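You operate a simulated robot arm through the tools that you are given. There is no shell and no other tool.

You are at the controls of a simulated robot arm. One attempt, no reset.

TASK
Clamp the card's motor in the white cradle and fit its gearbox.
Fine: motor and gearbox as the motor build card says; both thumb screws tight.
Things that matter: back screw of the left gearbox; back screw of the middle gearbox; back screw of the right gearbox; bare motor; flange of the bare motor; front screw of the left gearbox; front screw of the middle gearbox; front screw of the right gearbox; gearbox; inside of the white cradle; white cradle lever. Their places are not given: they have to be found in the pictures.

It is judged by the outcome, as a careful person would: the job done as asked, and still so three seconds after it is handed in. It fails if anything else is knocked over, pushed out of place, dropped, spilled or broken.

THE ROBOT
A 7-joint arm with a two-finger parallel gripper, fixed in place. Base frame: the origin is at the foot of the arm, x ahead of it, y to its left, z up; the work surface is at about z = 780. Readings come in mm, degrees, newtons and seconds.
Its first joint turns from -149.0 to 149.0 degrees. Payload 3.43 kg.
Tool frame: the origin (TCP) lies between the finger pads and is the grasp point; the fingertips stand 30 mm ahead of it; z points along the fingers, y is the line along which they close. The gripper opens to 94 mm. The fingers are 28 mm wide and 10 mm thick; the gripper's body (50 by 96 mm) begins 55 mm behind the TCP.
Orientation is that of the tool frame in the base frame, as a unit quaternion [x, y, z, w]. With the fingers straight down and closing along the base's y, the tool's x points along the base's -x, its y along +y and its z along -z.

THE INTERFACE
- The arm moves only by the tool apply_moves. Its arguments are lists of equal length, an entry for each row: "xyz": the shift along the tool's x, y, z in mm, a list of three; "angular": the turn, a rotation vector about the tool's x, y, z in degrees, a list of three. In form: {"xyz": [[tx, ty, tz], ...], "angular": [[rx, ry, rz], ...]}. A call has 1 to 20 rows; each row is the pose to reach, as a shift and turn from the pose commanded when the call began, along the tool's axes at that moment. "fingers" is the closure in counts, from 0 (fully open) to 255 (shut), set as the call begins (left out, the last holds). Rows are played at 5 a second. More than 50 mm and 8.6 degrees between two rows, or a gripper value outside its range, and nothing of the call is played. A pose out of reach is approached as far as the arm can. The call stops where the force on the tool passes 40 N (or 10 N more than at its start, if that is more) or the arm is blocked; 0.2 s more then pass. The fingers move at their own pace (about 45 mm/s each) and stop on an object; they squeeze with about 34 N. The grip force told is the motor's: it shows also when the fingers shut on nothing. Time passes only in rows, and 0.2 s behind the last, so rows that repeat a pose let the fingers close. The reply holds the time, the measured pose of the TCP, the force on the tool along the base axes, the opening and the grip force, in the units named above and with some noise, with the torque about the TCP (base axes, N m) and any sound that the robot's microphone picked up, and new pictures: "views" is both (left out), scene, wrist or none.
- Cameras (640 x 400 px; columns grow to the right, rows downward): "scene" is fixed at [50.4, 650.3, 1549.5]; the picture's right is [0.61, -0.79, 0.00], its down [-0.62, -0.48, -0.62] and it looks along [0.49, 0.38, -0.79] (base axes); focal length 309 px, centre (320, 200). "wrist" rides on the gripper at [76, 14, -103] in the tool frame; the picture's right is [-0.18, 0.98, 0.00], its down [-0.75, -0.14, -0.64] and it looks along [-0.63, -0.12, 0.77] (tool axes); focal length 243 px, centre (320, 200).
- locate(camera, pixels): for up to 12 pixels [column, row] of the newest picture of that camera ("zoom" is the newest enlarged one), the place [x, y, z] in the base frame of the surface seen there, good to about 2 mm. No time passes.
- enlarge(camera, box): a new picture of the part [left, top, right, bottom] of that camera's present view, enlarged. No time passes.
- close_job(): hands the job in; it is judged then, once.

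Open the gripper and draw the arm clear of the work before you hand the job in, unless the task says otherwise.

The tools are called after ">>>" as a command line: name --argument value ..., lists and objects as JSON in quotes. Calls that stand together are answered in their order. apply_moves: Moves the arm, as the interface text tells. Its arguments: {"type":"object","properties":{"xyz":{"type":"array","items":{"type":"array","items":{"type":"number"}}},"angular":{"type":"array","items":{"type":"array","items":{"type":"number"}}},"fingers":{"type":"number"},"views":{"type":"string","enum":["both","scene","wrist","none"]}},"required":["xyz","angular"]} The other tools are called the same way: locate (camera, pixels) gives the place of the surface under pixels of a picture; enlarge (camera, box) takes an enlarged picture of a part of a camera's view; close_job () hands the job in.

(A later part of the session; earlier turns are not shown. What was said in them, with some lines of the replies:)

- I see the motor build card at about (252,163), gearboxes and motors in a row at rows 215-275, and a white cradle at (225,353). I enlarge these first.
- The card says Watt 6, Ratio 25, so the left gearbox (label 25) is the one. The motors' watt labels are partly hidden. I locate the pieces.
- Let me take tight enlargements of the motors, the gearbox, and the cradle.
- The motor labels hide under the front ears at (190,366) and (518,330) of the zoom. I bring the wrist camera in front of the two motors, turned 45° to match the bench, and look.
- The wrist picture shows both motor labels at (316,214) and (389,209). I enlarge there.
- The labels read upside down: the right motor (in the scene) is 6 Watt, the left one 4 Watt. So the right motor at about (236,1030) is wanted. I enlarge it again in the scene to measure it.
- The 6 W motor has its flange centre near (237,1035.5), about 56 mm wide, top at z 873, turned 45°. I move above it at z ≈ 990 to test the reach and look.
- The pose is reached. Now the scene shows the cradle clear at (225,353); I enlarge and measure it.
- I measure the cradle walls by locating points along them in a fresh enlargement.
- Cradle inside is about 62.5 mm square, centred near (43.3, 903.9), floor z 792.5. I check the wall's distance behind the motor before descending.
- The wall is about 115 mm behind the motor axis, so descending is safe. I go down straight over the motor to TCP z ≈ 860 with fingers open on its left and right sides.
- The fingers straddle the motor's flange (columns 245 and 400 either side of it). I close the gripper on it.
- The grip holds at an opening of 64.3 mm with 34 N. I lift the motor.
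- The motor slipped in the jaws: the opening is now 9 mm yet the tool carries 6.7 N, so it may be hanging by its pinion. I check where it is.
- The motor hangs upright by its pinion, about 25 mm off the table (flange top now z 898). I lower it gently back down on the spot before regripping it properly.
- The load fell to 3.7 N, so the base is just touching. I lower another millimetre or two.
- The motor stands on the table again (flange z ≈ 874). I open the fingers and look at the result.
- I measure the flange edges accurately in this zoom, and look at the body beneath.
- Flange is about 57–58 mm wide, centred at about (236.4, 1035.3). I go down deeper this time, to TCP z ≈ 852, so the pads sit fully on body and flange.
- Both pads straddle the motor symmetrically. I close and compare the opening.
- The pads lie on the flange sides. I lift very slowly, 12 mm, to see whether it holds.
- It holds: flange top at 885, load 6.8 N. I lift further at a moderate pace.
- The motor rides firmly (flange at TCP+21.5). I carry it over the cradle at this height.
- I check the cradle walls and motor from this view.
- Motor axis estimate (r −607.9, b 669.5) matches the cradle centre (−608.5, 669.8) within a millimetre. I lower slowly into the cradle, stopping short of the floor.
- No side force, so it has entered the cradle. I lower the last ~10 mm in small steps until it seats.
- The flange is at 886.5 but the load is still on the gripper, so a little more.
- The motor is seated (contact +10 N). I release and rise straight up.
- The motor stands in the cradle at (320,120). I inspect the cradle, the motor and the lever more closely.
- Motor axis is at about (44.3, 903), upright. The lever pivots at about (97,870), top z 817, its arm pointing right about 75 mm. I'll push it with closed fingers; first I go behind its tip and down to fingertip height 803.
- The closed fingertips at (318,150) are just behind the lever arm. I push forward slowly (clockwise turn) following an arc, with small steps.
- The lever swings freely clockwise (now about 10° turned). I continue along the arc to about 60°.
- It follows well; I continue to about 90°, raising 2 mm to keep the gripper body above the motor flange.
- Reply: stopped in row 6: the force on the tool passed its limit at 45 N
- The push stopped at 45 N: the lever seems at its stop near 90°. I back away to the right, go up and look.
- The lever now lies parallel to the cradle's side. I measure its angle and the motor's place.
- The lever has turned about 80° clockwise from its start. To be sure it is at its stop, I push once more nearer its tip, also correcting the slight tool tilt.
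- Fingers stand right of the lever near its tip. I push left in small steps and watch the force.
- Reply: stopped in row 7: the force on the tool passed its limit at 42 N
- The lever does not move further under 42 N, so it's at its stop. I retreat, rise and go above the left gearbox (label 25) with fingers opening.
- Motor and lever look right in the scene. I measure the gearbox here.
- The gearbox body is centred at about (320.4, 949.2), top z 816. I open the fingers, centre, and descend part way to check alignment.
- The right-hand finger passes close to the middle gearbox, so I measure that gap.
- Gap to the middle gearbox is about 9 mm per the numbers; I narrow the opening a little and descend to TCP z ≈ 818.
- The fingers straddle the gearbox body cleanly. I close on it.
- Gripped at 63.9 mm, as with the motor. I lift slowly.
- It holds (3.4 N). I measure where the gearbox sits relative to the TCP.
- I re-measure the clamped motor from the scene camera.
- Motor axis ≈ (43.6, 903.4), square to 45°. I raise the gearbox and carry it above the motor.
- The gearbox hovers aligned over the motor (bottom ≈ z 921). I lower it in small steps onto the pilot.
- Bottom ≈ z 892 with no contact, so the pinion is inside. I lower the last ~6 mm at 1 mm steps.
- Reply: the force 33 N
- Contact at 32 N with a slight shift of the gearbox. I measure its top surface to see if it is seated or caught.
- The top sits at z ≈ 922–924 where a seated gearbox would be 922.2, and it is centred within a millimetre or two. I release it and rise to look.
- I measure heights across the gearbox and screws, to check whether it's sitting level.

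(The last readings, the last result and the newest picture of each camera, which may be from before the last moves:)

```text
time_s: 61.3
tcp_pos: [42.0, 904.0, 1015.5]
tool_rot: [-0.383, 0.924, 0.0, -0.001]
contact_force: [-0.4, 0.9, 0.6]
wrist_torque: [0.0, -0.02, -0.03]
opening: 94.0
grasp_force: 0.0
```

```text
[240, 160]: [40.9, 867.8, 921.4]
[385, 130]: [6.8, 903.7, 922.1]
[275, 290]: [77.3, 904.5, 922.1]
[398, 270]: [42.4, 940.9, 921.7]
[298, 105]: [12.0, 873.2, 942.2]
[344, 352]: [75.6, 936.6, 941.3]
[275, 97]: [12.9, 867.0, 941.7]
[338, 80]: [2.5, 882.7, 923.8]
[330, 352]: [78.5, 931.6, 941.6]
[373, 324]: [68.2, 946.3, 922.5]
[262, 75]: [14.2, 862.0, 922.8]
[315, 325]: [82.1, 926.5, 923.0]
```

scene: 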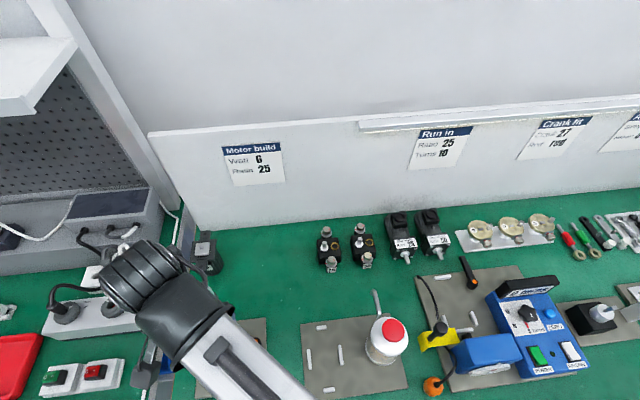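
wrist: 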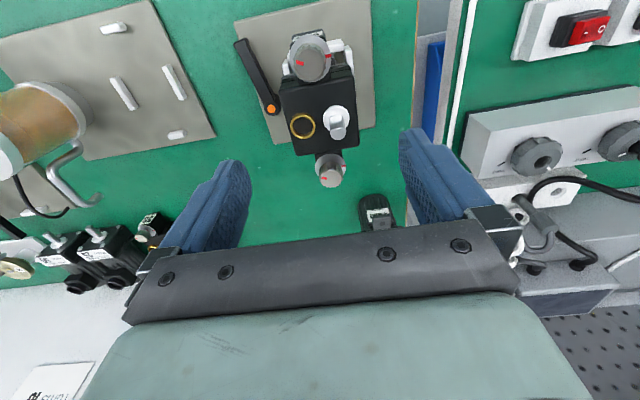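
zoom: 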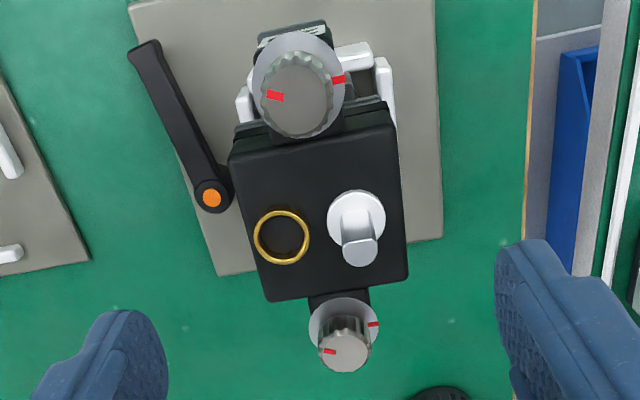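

Seated and level (top z ≈ 922, knob tops ≈ 942, screws over the ears' holes). Front knob axis ≈ (12.0, 873.2), back ≈ (75.6, 936.6). I go above the front knob, half-open the fingers and turn the wrist 75° counter-clockwise to have room for a clockwise turn.

>>> apply_moves --xyz '[[10, 0, 0], [20, 0.2, 0], [30, 0.4, 0], [40, 0.5, 0], [43.7, 0.5, 0], [43.7, 0.5, 8], [43.7, 0.5, 16], [43.7, 0.5, 24], [43.7, 0.5, 30], [43.7, 0.5, 30], [43.7, 0.5, 30]]' --angular '[[0, 0, -7.5], [0, 0, -15], [0, 0, -22.5], [0, 0, -30], [0, 0, -37.5], [0, 0, -45], [0, 0, -52.5], [0, 0, -60], [0, 0, -67.5], [0, 0, -75], [0, 0, -75]]' --fingers 146

>>> enlarge --camera "wrist" --box '[210, 20, 430, 240]'

```text
time_s: 63.7
tcp_pos: [11.6, 873.4, 983.1]
tool_rot: [0.866, -0.499, -0.001, 0.001]
contact_force: [0.3, 0.4, 0.3]
wrist_torque: [-0.02, 0.0, 0.02]
opening: 40.1
grasp_force: 0.1
```

scene: 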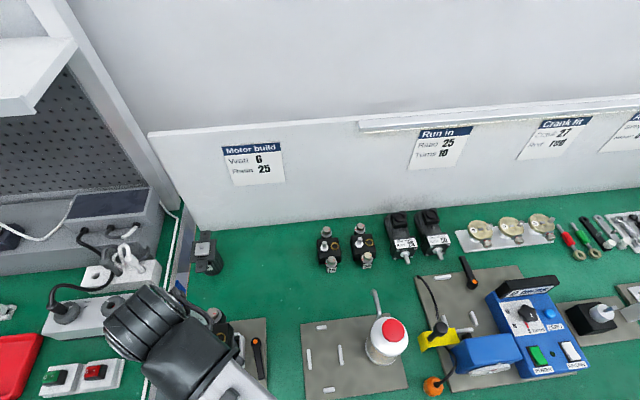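
wrist: 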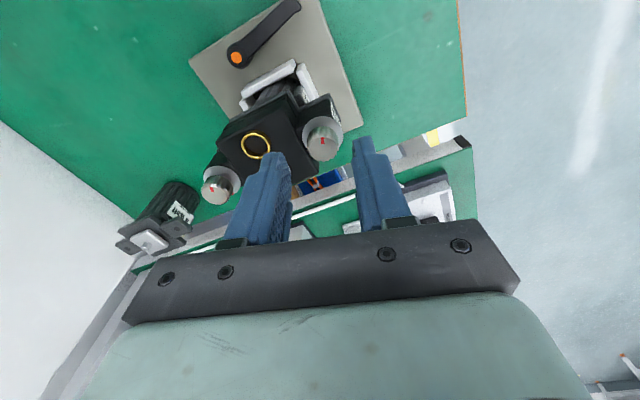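

```text
1.82 times, centred on (320, 130) of wrist
```

zoom: 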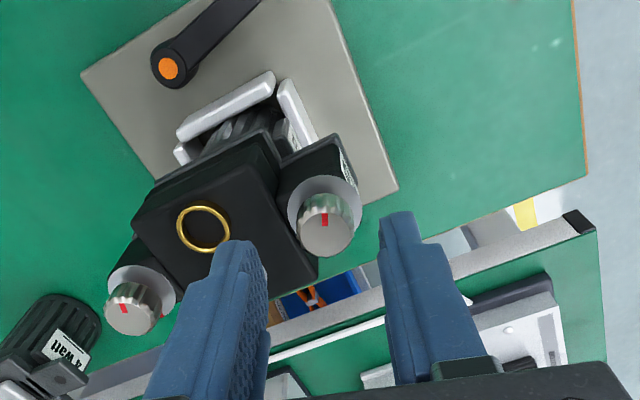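

The turned pose is reached. I check the front knob's place from this viewpoint too.

>>> locate --camera "zoom" --pixels '[[325, 234], [325, 218], [303, 238], [348, 230], [330, 255], [325, 192], [128, 315], [124, 307], [289, 220], [360, 200]]'

```text
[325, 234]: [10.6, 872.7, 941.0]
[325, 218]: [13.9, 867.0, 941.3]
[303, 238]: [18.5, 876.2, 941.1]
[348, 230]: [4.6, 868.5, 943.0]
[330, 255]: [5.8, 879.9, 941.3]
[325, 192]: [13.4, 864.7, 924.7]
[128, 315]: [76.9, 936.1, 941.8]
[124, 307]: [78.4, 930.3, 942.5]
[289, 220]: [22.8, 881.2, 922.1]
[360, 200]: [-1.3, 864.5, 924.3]
```

Knob axis ≈ (11.4, 873). I descend over the knob to fingertip height ≈ 927 and then close.

>>> apply_moves --xyz '[[0, 0, 8], [0, 0, 16], [0, 0, 22], [0, 0, 25.5], [0, 0, 25.5]]' --angular '[[0, 0, 0], [0, 0, 0], [0, 0, 0], [0, 0, 0], [0, 0, 0]]' --views "wrist"

>>> enlarge --camera "wrist" --box '[210, 60, 430, 260]'

```text
time_s: 64.9
tcp_pos: [12.2, 873.9, 958.6]
tool_rot: [0.866, -0.501, -0.002, 0.0]
contact_force: [0.4, 0.5, -0.3]
wrist_torque: [-0.02, -0.01, 0.0]
opening: 40.4
grasp_force: 0.0
```

wrist: 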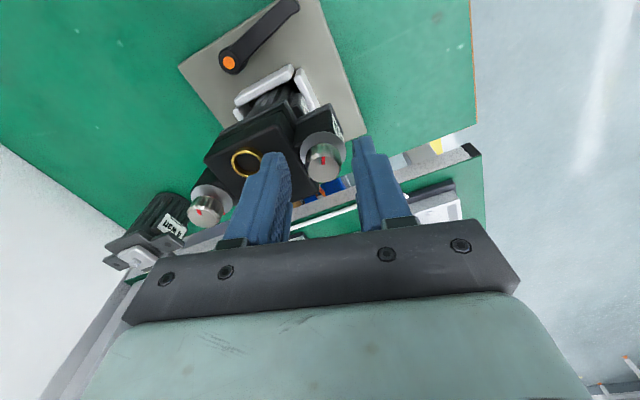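

```text
2.00 times, centred on (320, 160) of wrist
```

zoom: 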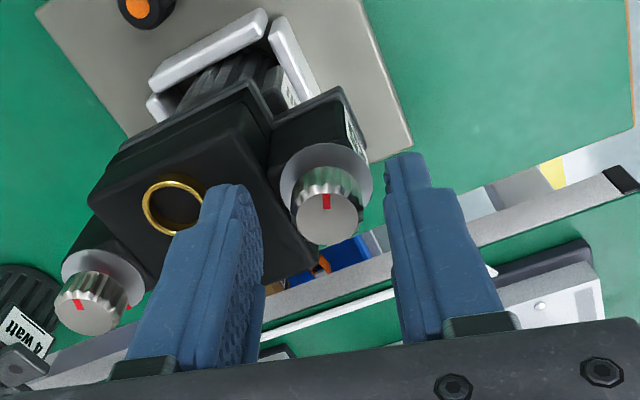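

The knob is between the fingers. I close on it.

>>> apply_moves --xyz '[[0, 0, 0], [0, 0, 0], [0, 0, 0], [0, 0, 0], [0, 0, 0]]' --angular '[[0, 0, 0], [0, 0, 0], [0, 0, 0], [0, 0, 0], [0, 0, 0]]' --fingers 255 --views "wrist"

>>> enlarge --camera "wrist" --box '[210, 60, 430, 260]'

```text
time_s: 66.1
tcp_pos: [9.9, 872.5, 958.3]
tool_rot: [0.867, -0.499, -0.001, 0.001]
contact_force: [-16.2, -8.1, 0.9]
wrist_torque: [-0.09, 0.63, 0.01]
opening: 20.7
grasp_force: 33.8
```

wrist: 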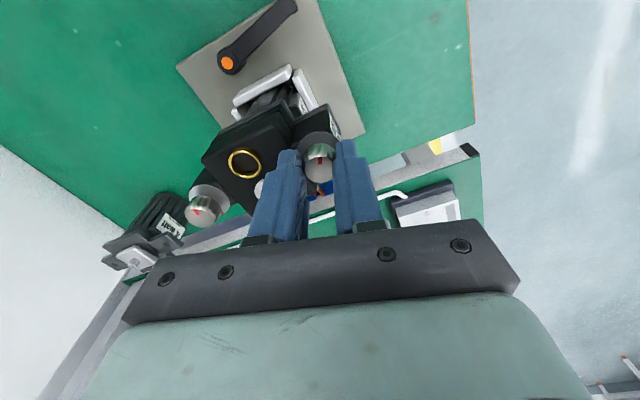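

```text
2.00 times, centred on (320, 160) of wrist
```

zoom: 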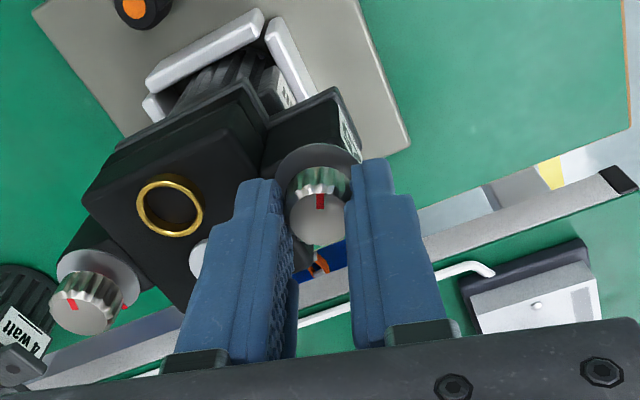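

The knob is gripped (opening 20.7) with a side load showing its axis is ~2.5 mm along tool +y. I relieve that and turn clockwise 24° first, watching the torque and mark.

>>> apply_moves --xyz '[[0, 2.4, 0], [0, 2.4, 0], [0, 2.4, 0], [0, 2.4, 0], [0, 2.4, 0], [0, 2.4, 0]]' --angular '[[0, 0, 0], [0, 0, 6], [0, 0, 12], [0, 0, 18], [0, 0, 24], [0, 0, 24]]' --views "wrist"

>>> enlarge --camera "wrist" --box '[210, 60, 430, 260]'

```text
time_s: 67.5
tcp_pos: [10.4, 871.6, 957.4]
tool_rot: [0.743, -0.67, -0.001, 0.0]
contact_force: [0.2, 1.0, -0.2]
wrist_torque: [0.05, -0.12, 0.02]
opening: 20.8
grasp_force: 33.9
```

wrist: 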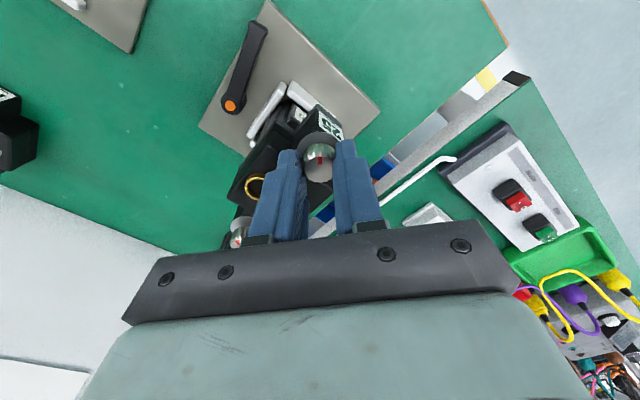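

```text
2.00 times, centred on (320, 160) of wrist
```

zoom: 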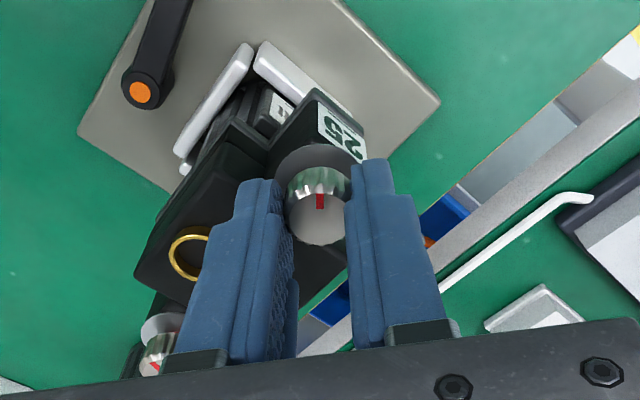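

The knob turns with the fingers and the assembly stays still. I continue clockwise another 72°.

>>> apply_moves --xyz '[[0, 0, 0], [0, 0, 0], [0, 0, 0], [0, 0, 0], [0, 0, 0], [0, 0, 0], [0, 0, 0], [0, 0, 0], [0, 0, 0], [0, 0, 0]]' --angular '[[0, 0, 8], [0, 0, 16], [0, 0, 24], [0, 0, 32], [0, 0, 40], [0, 0, 48], [0, 0, 56], [0, 0, 64], [0, 0, 72], [0, 0, 72]]'

>>> enlarge --camera "wrist" --box '[210, 60, 430, 260]'

```text
time_s: 69.7
tcp_pos: [9.6, 872.5, 957.3]
tool_rot: [-0.207, 0.978, 0.0, -0.001]
contact_force: [0.5, 0.0, 0.3]
wrist_torque: [-0.1, 0.11, 0.02]
opening: 20.7
grasp_force: 33.6
```

scene: 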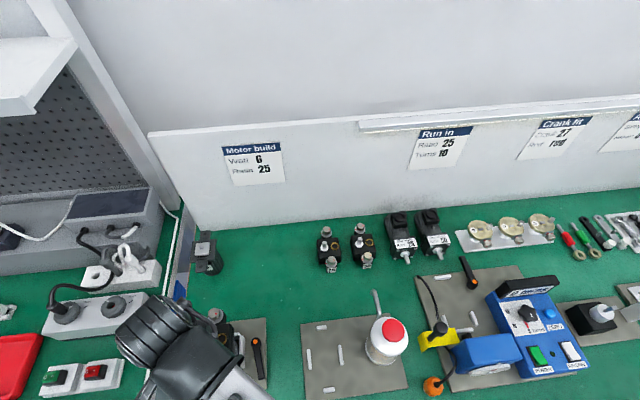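
wrist: 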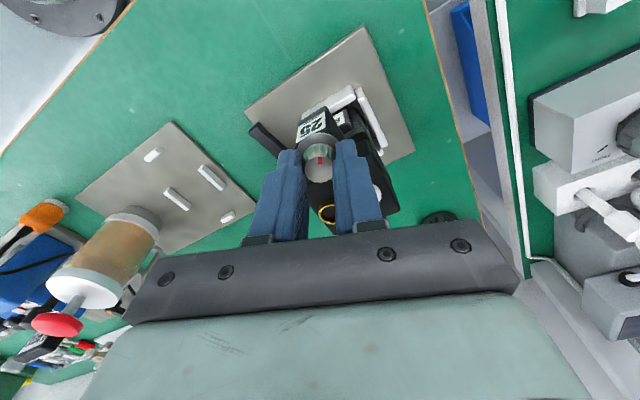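

```text
2.00 times, centred on (320, 160) of wrist
```

zoom: 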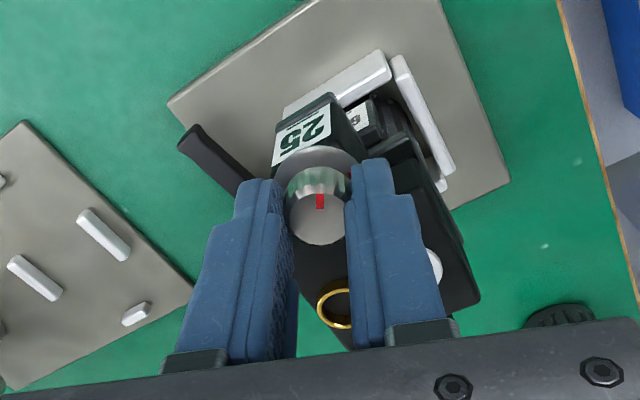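

96° turned with almost no torque. I continue clockwise by up to 72° more.

>>> apply_moves --xyz '[[0, 0, 0], [0, 0, 0], [0, 0, 0], [0, 0, 0], [0, 0, 0], [0, 0, 0], [0, 0, 0]]' --angular '[[0, 0, 8], [0, 0, 16], [0, 0, 24], [0, 0, 32], [0, 0, 40], [0, 0, 48], [0, 0, 48]]' --views "wrist"

>>> enlarge --camera "wrist" --box '[250, 100, 390, 220]'

```text
time_s: 71.3
tcp_pos: [10.2, 872.5, 957.3]
tool_rot: [0.209, 0.978, 0.0, -0.001]
contact_force: [-0.1, -0.2, 0.4]
wrist_torque: [-0.11, 0.11, -0.03]
opening: 20.9
grasp_force: 33.9
```

wrist: 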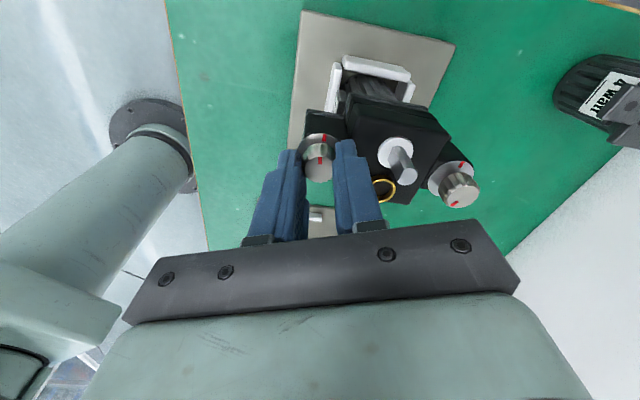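

```text
3.33 times, centred on (320, 160) of wrist
```

zoom: 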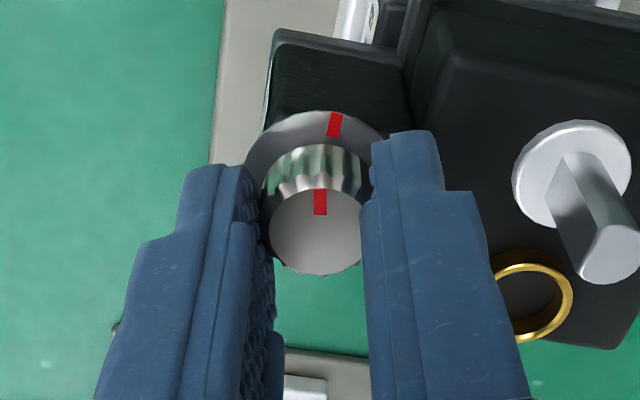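

The marks are almost lined up after 144°. I turn on gently in small steps to feel the stop.

>>> apply_moves --xyz '[[0, 0, 0], [0, 0, 0], [0, 0, 0], [0, 0, 0]]' --angular '[[0, 0, 4], [0, 0, 8], [0, 0, 12], [0, 0, 12]]' --views "wrist"

>>> enlarge --camera "wrist" --box '[250, 100, 390, 220]'

```text
time_s: 72.3
tcp_pos: [10.3, 872.5, 957.8]
tool_rot: [0.31, 0.951, -0.001, -0.001]
contact_force: [0.3, 0.5, -0.3]
wrist_torque: [-0.09, 0.14, 0.0]
opening: 20.8
grasp_force: 34.2
```

wrist: 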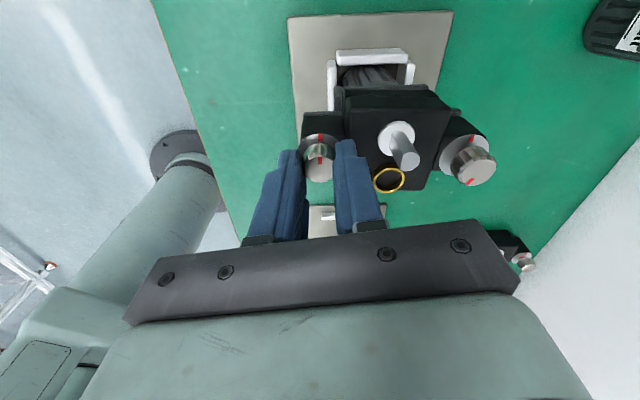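

```text
3.33 times, centred on (320, 160) of wrist
```

zoom: 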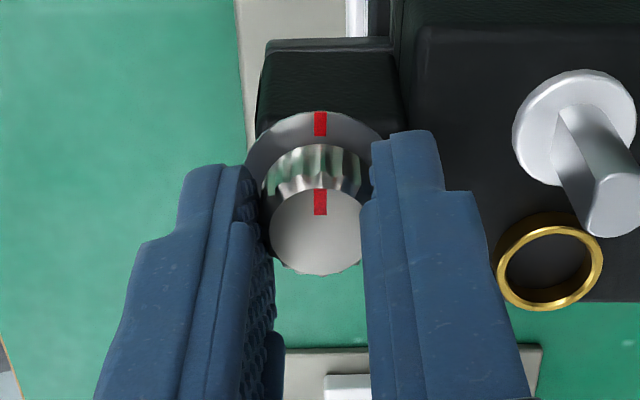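

The marks now line up exactly, but no stop was felt yet. I try 5° more to see whether it tightens.

>>> apply_moves --xyz '[[0, 0, 0], [0, 0, 0], [0, 0, 0]]' --angular '[[0, 0, 2.5], [0, 0, 5], [0, 0, 5]]' --views "wrist"

>>> enlarge --camera "wrist" --box '[250, 100, 390, 220]'

```text
time_s: 73.1
tcp_pos: [9.3, 872.8, 956.9]
tool_rot: [0.351, 0.936, 0.0, -0.001]
contact_force: [-2.5, 5.4, 0.5]
wrist_torque: [0.25, 0.29, 0.31]
opening: 20.8
grasp_force: 34.1
```

wrist: 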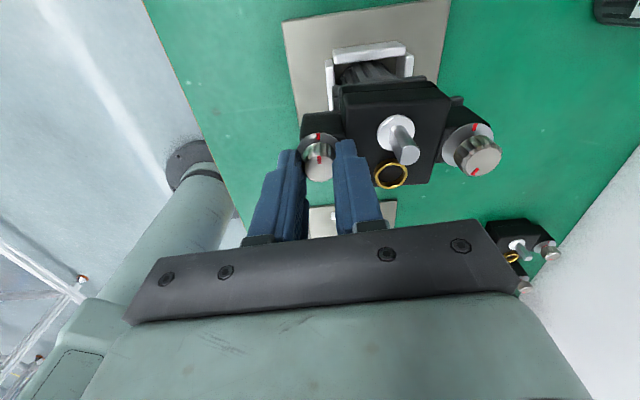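

```text
3.33 times, centred on (320, 160) of wrist
```

zoom: 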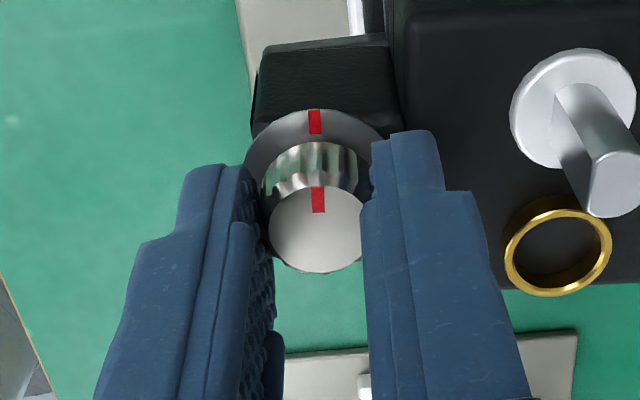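

The torque rose to 0.31 N·m with the marks still aligned: the front screw is tight. I open and rise.

>>> apply_moves --xyz '[[0, 0, 0], [0, 0, 0], [0, 0, 0], [0, 0, -10], [0, 0, -25], [0, 0, -40]]' --angular '[[0, 0, 0], [0, 0, 0], [0, 0, 0], [0, 0, 0], [0, 0, 0], [0, 0, 0]]' --fingers 146

>>> enlarge --camera "wrist" --box '[270, 40, 430, 200]'

```text
time_s: 74.5
tcp_pos: [10.6, 872.1, 999.1]
tool_rot: [0.35, 0.937, -0.001, -0.001]
contact_force: [0.5, 0.5, -0.2]
wrist_torque: [0.01, 0.02, 0.02]
opening: 40.2
grasp_force: 0.1
```

scene: 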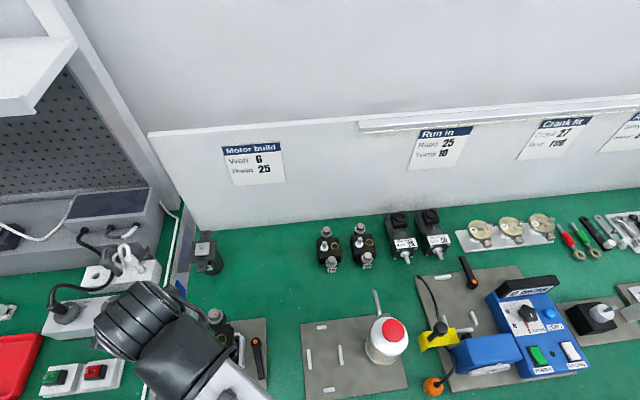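
wrist: 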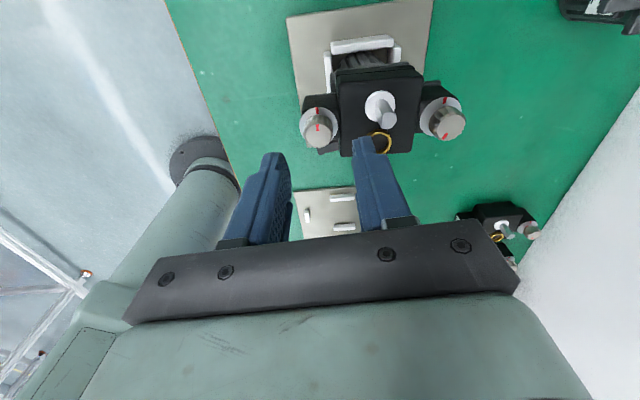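

```text
2.50 times, centred on (350, 120) of wrist
```

zoom: 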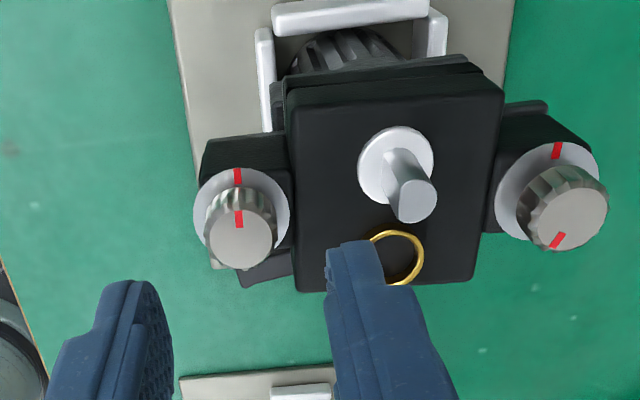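

The front marks align. I look closer at the dark piece under the front ear at about (265,268) of the zoom.

>>> enlarge --camera "wrist" --box '[290, 60, 410, 160]'

>>> enlarge --camera "scene" --box '[195, 290, 285, 380]'

```text
4.00 times, centred on (350, 110) of wrist
```

zoom: 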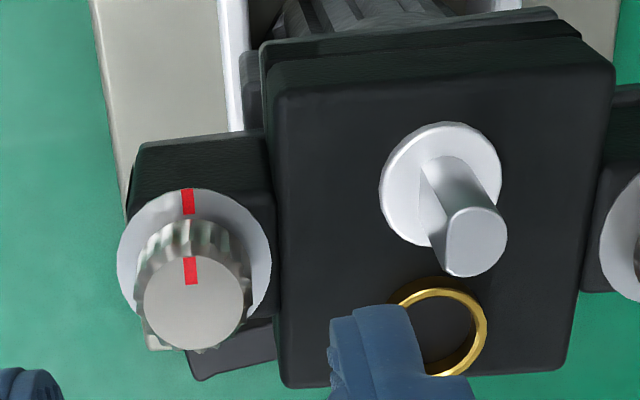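

```text
4.44 times, centred on (240, 335) of scene
```

zoom: 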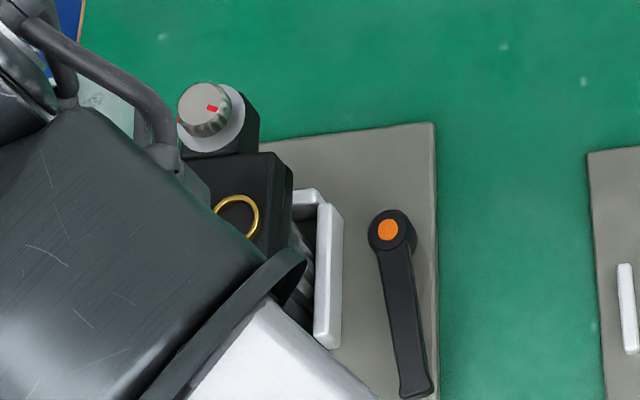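

That dark piece is just the lever below, so all is in order. I now move over the back knob and wind the wrist back counter-clockwise 161°.

>>> apply_moves --xyz '[[-0.7, 9, 0], [-1.5, 20, 0], [-2.4, 32, 0], [-3.4, 45, 0], [-4.3, 58, 0], [-5.3, 71, 0], [-6.1, 82, 0], [-6.6, 89, 0], [-6.8, 91.1, 0], [-6.8, 91.1, 0], [-6.8, 91.1, 0], [-6.8, 91.1, 0], [-6.8, 91.1, 0], [-6.8, 91.1, 0], [-6.8, 91.1, 0], [-6.8, 91.1, 0], [-6.8, 91.1, 5], [-6.8, 91.1, 10], [-6.8, 91.1, 14], [-6.8, 91.1, 14]]' --angular '[[0, 0, -8.3], [0, 0, -16.6], [0, 0, -24.9], [0, 0, -33.2], [0, 0, -41.5], [0, 0, -49.8], [0, 0, -58.1], [0, 0, -66.4], [0, 0, -74.7], [0, 0, -83], [0, 0, -91.3], [0, 0, -99.6], [0, 0, -107.9], [0, 0, -116.2], [0, 0, -124.5], [0, 0, -132.8], [0, 0, -141.1], [0, 0, -149.4], [0, 0, -157.7], [0, 0, -161]]'

>>> enlarge --camera "wrist" --box '[230, 40, 410, 220]'

```text
time_s: 78.7
tcp_pos: [75.5, 936.0, 982.8]
tool_rot: [0.867, -0.499, -0.001, 0.0]
contact_force: [1.0, 0.6, -0.1]
wrist_torque: [0.0, -0.02, 0.04]
opening: 40.0
grasp_force: 0.0
```

scene: 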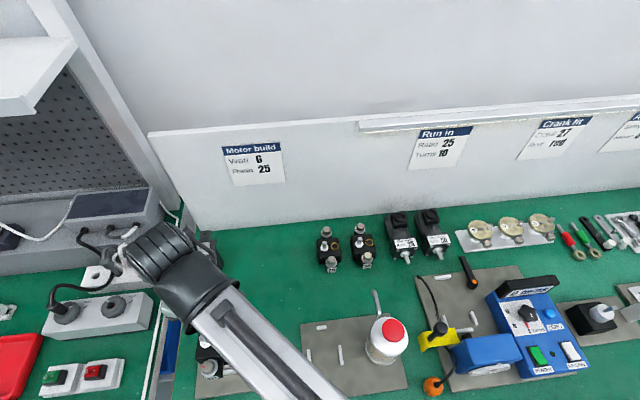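
wrist: 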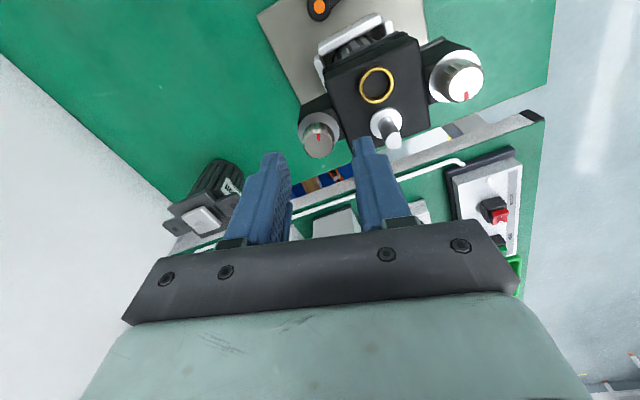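

```text
2.22 times, centred on (320, 130) of wrist
```

zoom: 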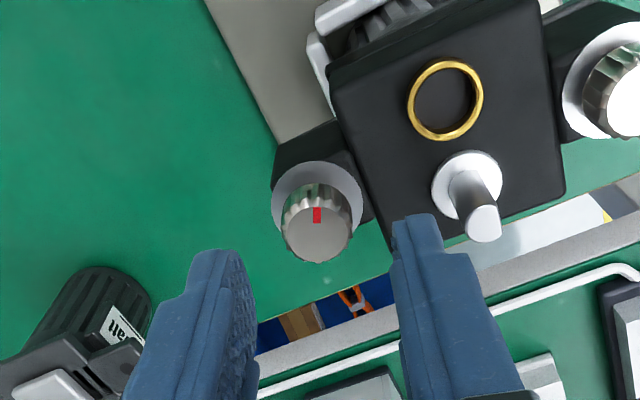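

I check the back knob's position against the TCP before descending.

>>> locate --camera "zoom" --pixels '[[317, 234], [288, 238], [348, 228], [320, 258], [317, 214], [480, 225], [275, 195], [362, 195]]'

```text
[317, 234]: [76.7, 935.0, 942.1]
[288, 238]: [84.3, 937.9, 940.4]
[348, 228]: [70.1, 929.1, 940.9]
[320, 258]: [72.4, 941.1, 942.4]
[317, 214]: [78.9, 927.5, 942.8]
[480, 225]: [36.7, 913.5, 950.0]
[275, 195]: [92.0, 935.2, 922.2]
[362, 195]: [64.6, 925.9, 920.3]
```

The back knob's axis is ≈ (75.5, 935). I shift 1 mm, descend and close on it.

>>> apply_moves --xyz '[[1.2, 0.3, 8], [1.2, 0.3, 16], [1.2, 0.3, 22], [1.2, 0.3, 25.3], [1.2, 0.3, 25.3]]' --angular '[[0, 0, 0], [0, 0, 0], [0, 0, 0], [0, 0, 0], [0, 0, 0]]' --views "none"

>>> apply_moves --xyz '[[0, 0, 0], [0, 0, 0], [0, 0, 0], [0, 0, 0], [0, 0, 0]]' --angular '[[0, 0, 0], [0, 0, 0], [0, 0, 0], [0, 0, 0], [0, 0, 0]]' --fingers 255 --views "wrist"

>>> enlarge --camera "wrist" --box '[230, 60, 410, 240]'

```text
time_s: 79.9
tcp_pos: [75.0, 935.9, 958.5]
tool_rot: [0.866, -0.5, -0.001, 0.0]
contact_force: [-0.4, 0.1, 0.1]
wrist_torque: [-0.02, 0.0, -0.01]
opening: 39.9
grasp_force: 0.0
```

```text
time_s: 81.1
tcp_pos: [75.4, 936.0, 958.9]
tool_rot: [0.866, -0.501, -0.001, 0.0]
contact_force: [3.1, 3.0, -0.2]
wrist_torque: [0.09, -0.09, 0.0]
opening: 20.7
grasp_force: 33.7
```

wrist: 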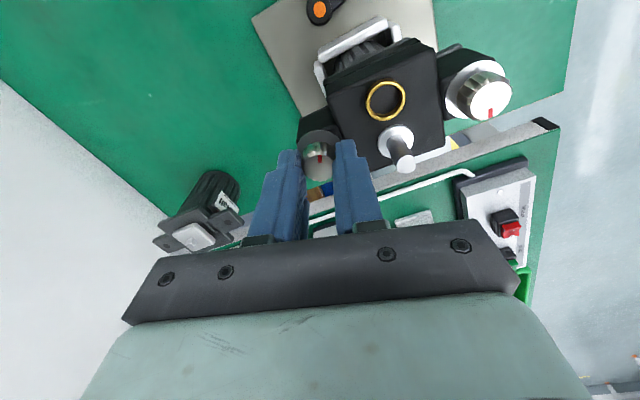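

```text
2.22 times, centred on (320, 150) of wrist
```

zoom: 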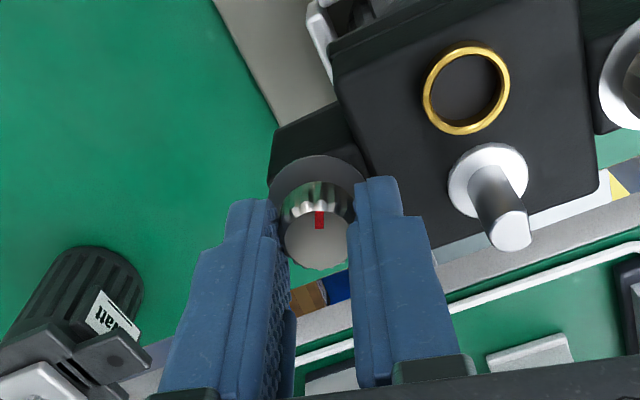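

Good grip with only ~4 N of side load. I turn clockwise 80°.

>>> apply_moves --xyz '[[0, 0, 0], [0, 0, 0], [0, 0, 0], [0, 0, 0], [0, 0, 0], [0, 0, 0], [0, 0, 0], [0, 0, 0], [0, 0, 0], [0, 0, 0], [0, 0, 0]]' --angular '[[0, 0, 8], [0, 0, 16], [0, 0, 24], [0, 0, 32], [0, 0, 40], [0, 0, 48], [0, 0, 56], [0, 0, 64], [0, 0, 72], [0, 0, 80], [0, 0, 80]]' --views "wrist"

>>> enlarge --camera "wrist" --box '[230, 60, 410, 240]'

```text
time_s: 83.5
tcp_pos: [76.5, 936.4, 958.2]
tool_rot: [-0.342, 0.94, 0.0, -0.001]
contact_force: [2.8, 3.4, -9.3]
wrist_torque: [0.46, -0.66, -0.02]
opening: 20.8
grasp_force: 34.1
```

wrist: 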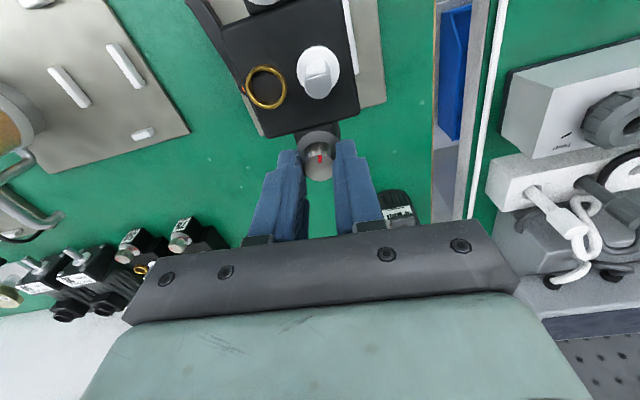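

```text
2.22 times, centred on (320, 150) of wrist
```

zoom: 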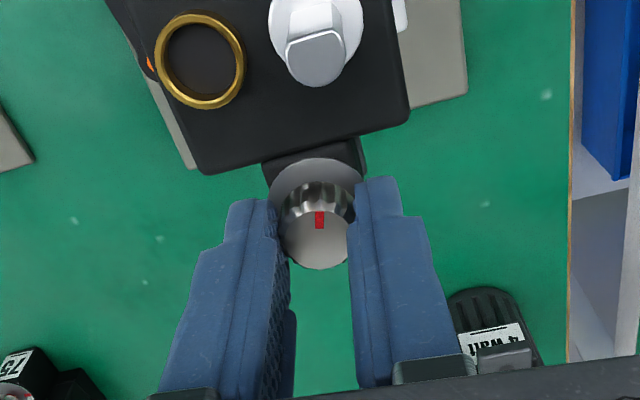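

The knob turns; a 9 N downward pull shows it is screwing down. I follow it down 1 mm and continue turning to near alignment.

>>> apply_moves --xyz '[[0, 0, 0.3], [0, 0, 0.6], [0, 0, 1], [0, 0, 1], [0, 0, 1], [0, 0, 1], [0, 0, 1], [0, 0, 1], [0, 0, 1]]' --angular '[[0, 0, 8], [0, 0, 16], [0, 0, 24], [0, 0, 32], [0, 0, 40], [0, 0, 48], [0, 0, 56], [0, 0, 64], [0, 0, 64]]' --views "wrist"

>>> enlarge --camera "wrist" --box '[230, 60, 410, 240]'

```text
time_s: 85.5
tcp_pos: [76.6, 934.4, 957.1]
tool_rot: [0.209, 0.978, 0.0, -0.001]
contact_force: [13.3, -16.4, -9.7]
wrist_torque: [-0.4, -0.39, 0.01]
opening: 20.5
grasp_force: 33.8
```

wrist: 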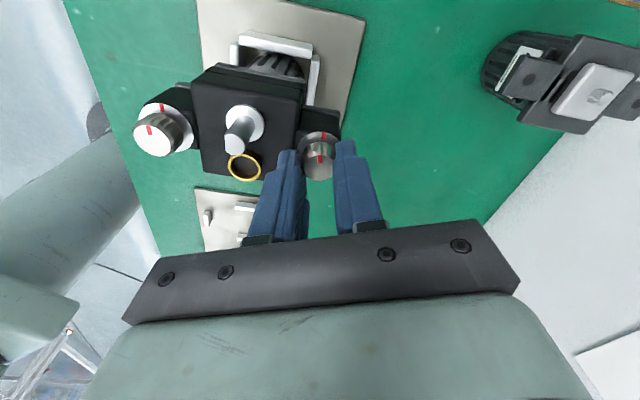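

```text
2.22 times, centred on (320, 150) of wrist
```

zoom: 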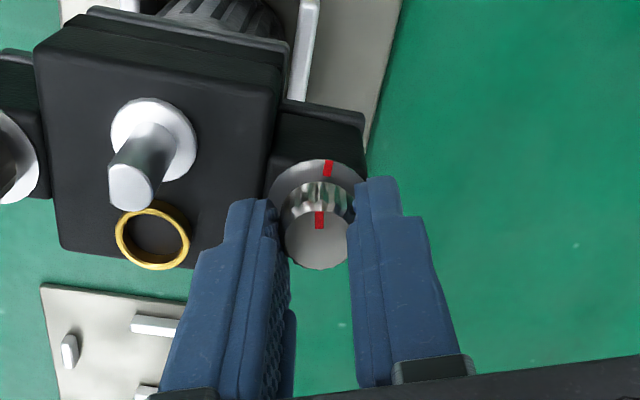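

Marks nearly aligned (144°), but a 21 N side load shows the TCP is off the knob's axis. I relieve that shift and then continue turning 12°.

>>> apply_moves --xyz '[[-1.2, -0.6, 0.3], [-2.2, -1.1, 0.5], [-2.2, -1.1, 0.5], [-2.2, -1.1, 0.5], [-2.2, -1.1, 0.5], [-2.2, -1.1, 0.5]]' --angular '[[0, 0, 0], [0, 0, 0], [0, 0, 4], [0, 0, 8], [0, 0, 12], [0, 0, 12]]' --views "wrist"

>>> enlarge --camera "wrist" --box '[250, 100, 390, 220]'

```text
time_s: 86.9
tcp_pos: [76.0, 934.2, 957.2]
tool_rot: [0.309, 0.951, -0.001, -0.002]
contact_force: [-2.6, -1.6, -4.5]
wrist_torque: [0.16, 0.33, 0.22]
opening: 20.8
grasp_force: 33.7
```

wrist: 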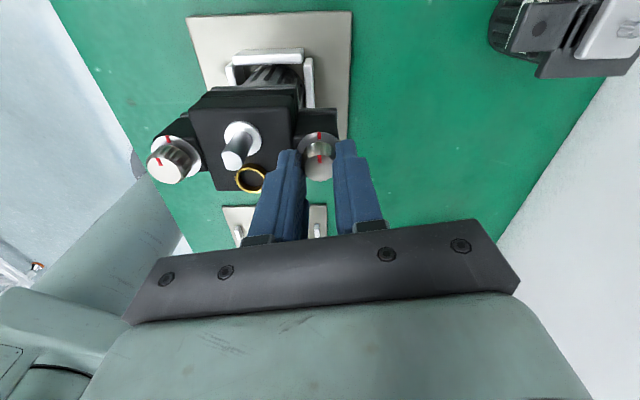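

```text
3.33 times, centred on (320, 160) of wrist
```

zoom: 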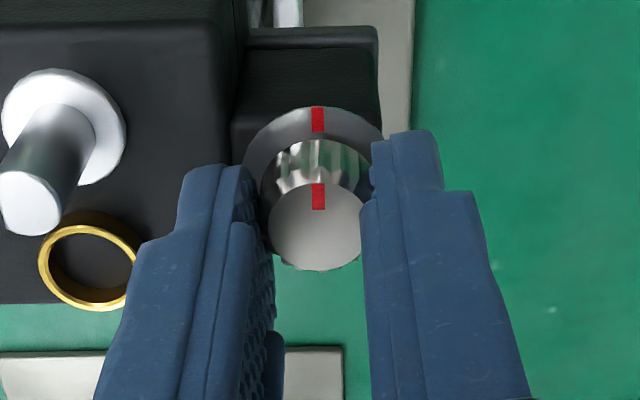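

Aligned with torque rising to 0.22 N·m. A last 5° to seat it tight.

>>> apply_moves --xyz '[[0, 0, 0], [0, 0, 0], [0, 0, 0]]' --angular '[[0, 0, 2.5], [0, 0, 5], [0, 0, 5]]' --views "wrist"

>>> enlarge --camera "wrist" --box '[250, 100, 390, 220]'

```text
time_s: 87.7
tcp_pos: [75.8, 933.4, 957.2]
tool_rot: [0.351, 0.936, -0.001, -0.002]
contact_force: [-8.0, 0.9, -5.7]
wrist_torque: [0.44, 0.31, 0.14]
opening: 20.7
grasp_force: 34.2
```

wrist: 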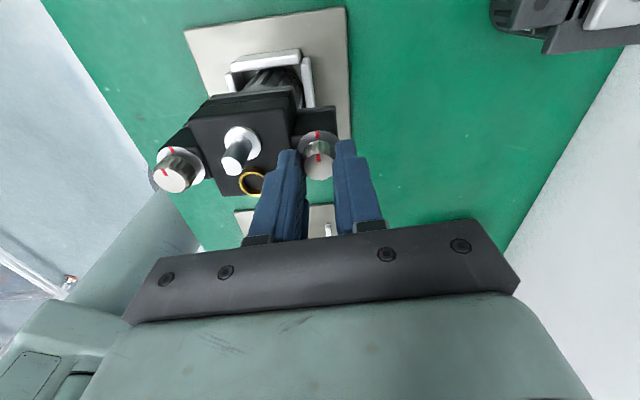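

```text
3.33 times, centred on (320, 160) of wrist
```

zoom: 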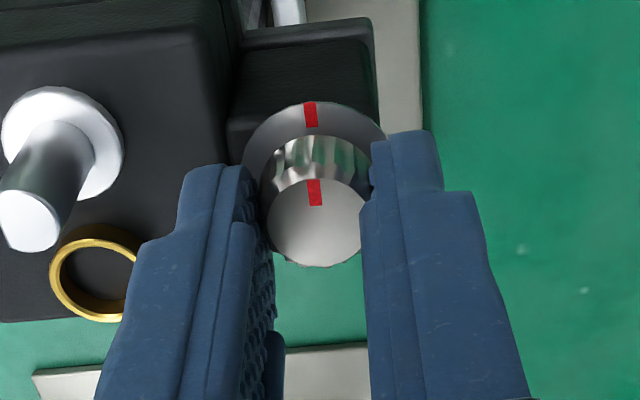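

The pads slip on the knob with marks aligned: the back screw is tight too. I open and rise well clear.

>>> apply_moves --xyz '[[0, 0, 0], [0, 0, 0], [0, 0, 0], [0, 0, -10], [0, 0, -30], [0, 0, -60], [0, 0, -100]]' --angular '[[0, 0, 0], [0, 0, 0], [0, 0, 0], [0, 0, 0], [0, 0, 0], [0, 0, 0], [0, 0, 0]]' --fingers 120

>>> enlarge --camera "wrist" --box '[170, 0, 390, 180]'

```text
time_s: 89.3
tcp_pos: [78.7, 932.9, 1056.6]
tool_rot: [0.351, 0.936, -0.001, -0.001]
contact_force: [0.3, 1.5, 0.1]
wrist_torque: [0.0, -0.01, 0.03]
opening: 49.6
grasp_force: 0.0
```

scene: 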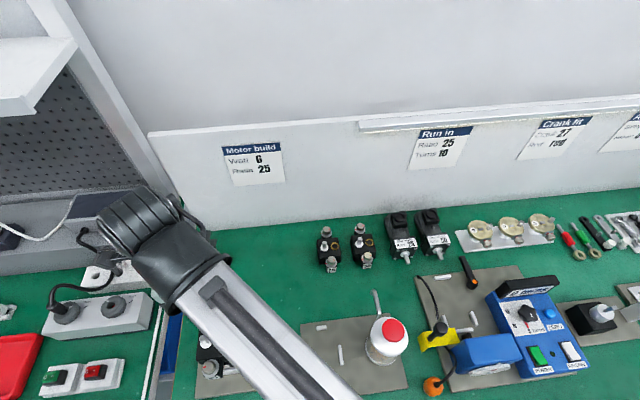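
wrist: 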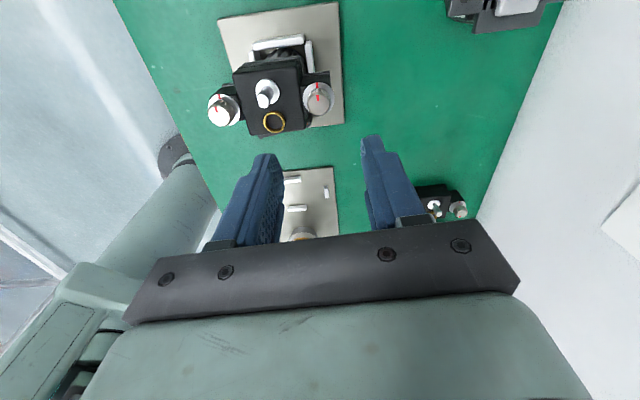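

```text
2.22 times, centred on (280, 90) of wrist
```

zoom: 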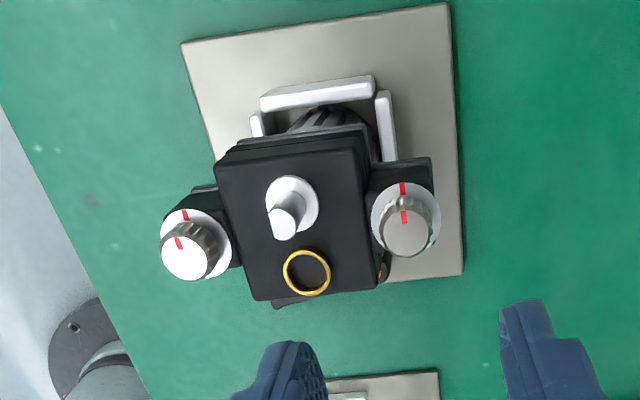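

Both screws show aligned marks. I retreat toward the start position so that the scene camera can see the work.

>>> apply_moves --xyz '[[-15, 10, -40], [-45, 30, -70], [-78, 52, -95], [-112, 74, -115], [-147, 97, -132], [-183, 121, -147], [-219, 145, -158], [-255, 169, -165], [-285, 189, -167], [-298, 198, -167], [-298, 198, -167]]' --angular '[[0, 0, 0], [0, 0, 0], [0, 0, 0], [0, 0, 0], [0, 0, 0], [0, 0, 0], [0, 0, 0], [0, 0, 0], [0, 0, 0], [0, 0, 0], [0, 0, 0]]' --fingers 0

>>> enlarge --camera "scene" --box '[190, 300, 290, 390]'

>>> enlarge --camera "scene" --box '[180, 200, 480, 390]'

```text
time_s: 91.7
tcp_pos: [434.7, 885.2, 1221.0]
tool_rot: [0.351, 0.937, -0.001, -0.001]
contact_force: [-0.7, 0.3, -0.5]
wrist_torque: [0.01, 0.0, 0.01]
opening: 94.1
grasp_force: 0.1
```

scene: 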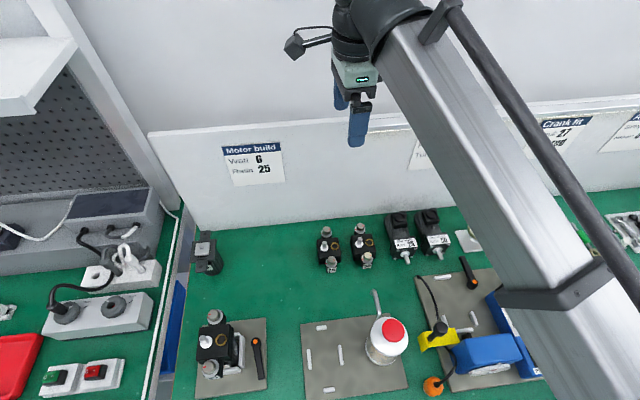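
wrist: 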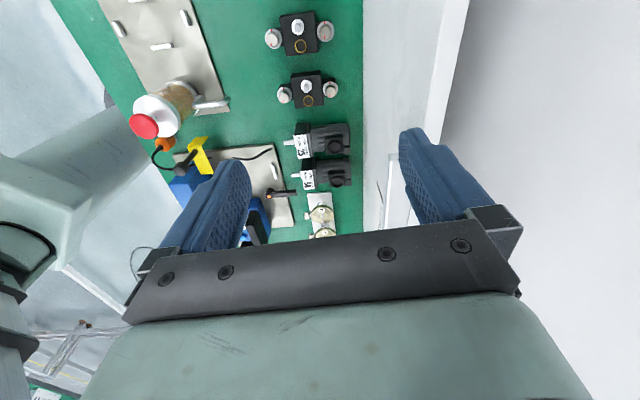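

```text
4.44 times, centred on (240, 345) of scene
```

zoom: 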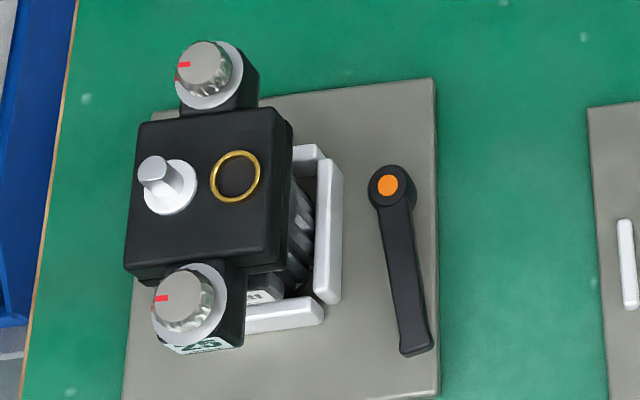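

```text
2.11 times, centred on (330, 295) of scene
```

zoom: 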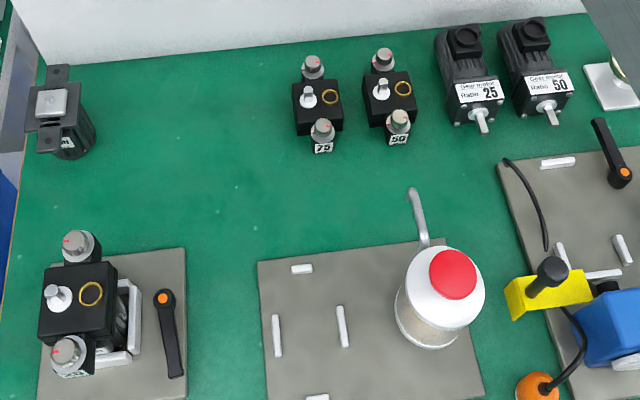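

Everything else looks in place. I verify the gearbox is level and square on the motor.

>>> enlarge --camera "scene" --box '[193, 302, 257, 382]'

```text
5.00 times, centred on (225, 342) of scene
```

zoom: 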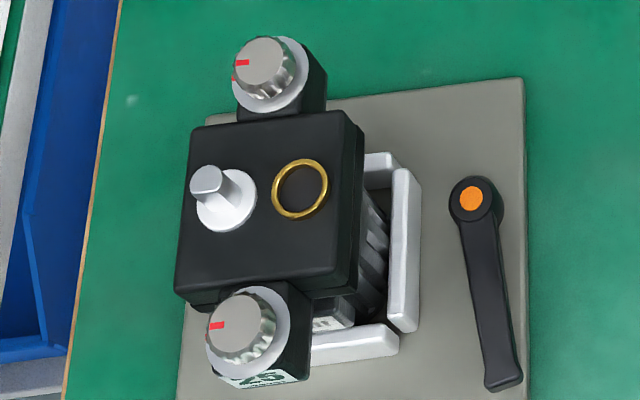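

>>> locate --camera "zoom" --pixels '[[196, 132], [340, 118], [180, 286], [330, 270], [264, 62], [240, 324], [212, 178], [243, 62], [216, 325], [472, 197], [503, 380], [290, 372]]'

```text
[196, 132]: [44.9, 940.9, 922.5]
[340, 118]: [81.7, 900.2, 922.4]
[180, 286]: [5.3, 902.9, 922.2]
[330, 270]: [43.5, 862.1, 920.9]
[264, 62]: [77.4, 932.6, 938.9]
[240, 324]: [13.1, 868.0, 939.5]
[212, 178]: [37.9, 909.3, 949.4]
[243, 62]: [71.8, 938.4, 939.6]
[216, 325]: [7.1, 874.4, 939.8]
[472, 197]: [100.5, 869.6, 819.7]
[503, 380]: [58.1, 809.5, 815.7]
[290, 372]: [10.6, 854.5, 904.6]
```

The gearbox top is level at z ≈ 922. Both knobs sit 2.5 mm lower with their marks aligned, the lever is at its stop, and the other parts haven't moved. The gripper is open and clear, so I hand the job in.

>>> close_job

```text
The job is handed in.
```

I clamped the 6 W motor in the white cradle, fitted the ratio-25 gearbox on it as the card says, and handed the job in. I have no verdict back on it.

- **Motor:** The 6 W motor is the one that stood on the right of the pair. It sits upright on the cradle floor, and its flange is square to the bench.
- **Lever:** I turned it clockwise about 80° until it would not move under roughly 42 N of push. I took clockwise as the clamping direction. Nothing marked it, but the motor did not turn when I tightened the screws.
- **Gearbox and screws:** The gearbox sits level on the flange. I turned both thumb screws clockwise until their red marks lined up and the fingers slipped on the knobs. Both knobs ended about 2.5 mm lower than before.
- **One slip:** On the first lift the motor slid in the fingers and hung by its pinion, about 25 mm off the table. I set it back down on the same spot and gripped it again lower, and I saw no damage.

Nothing else on the bench was knocked over or moved. The gripper is open, and the arm is back near its starting position.
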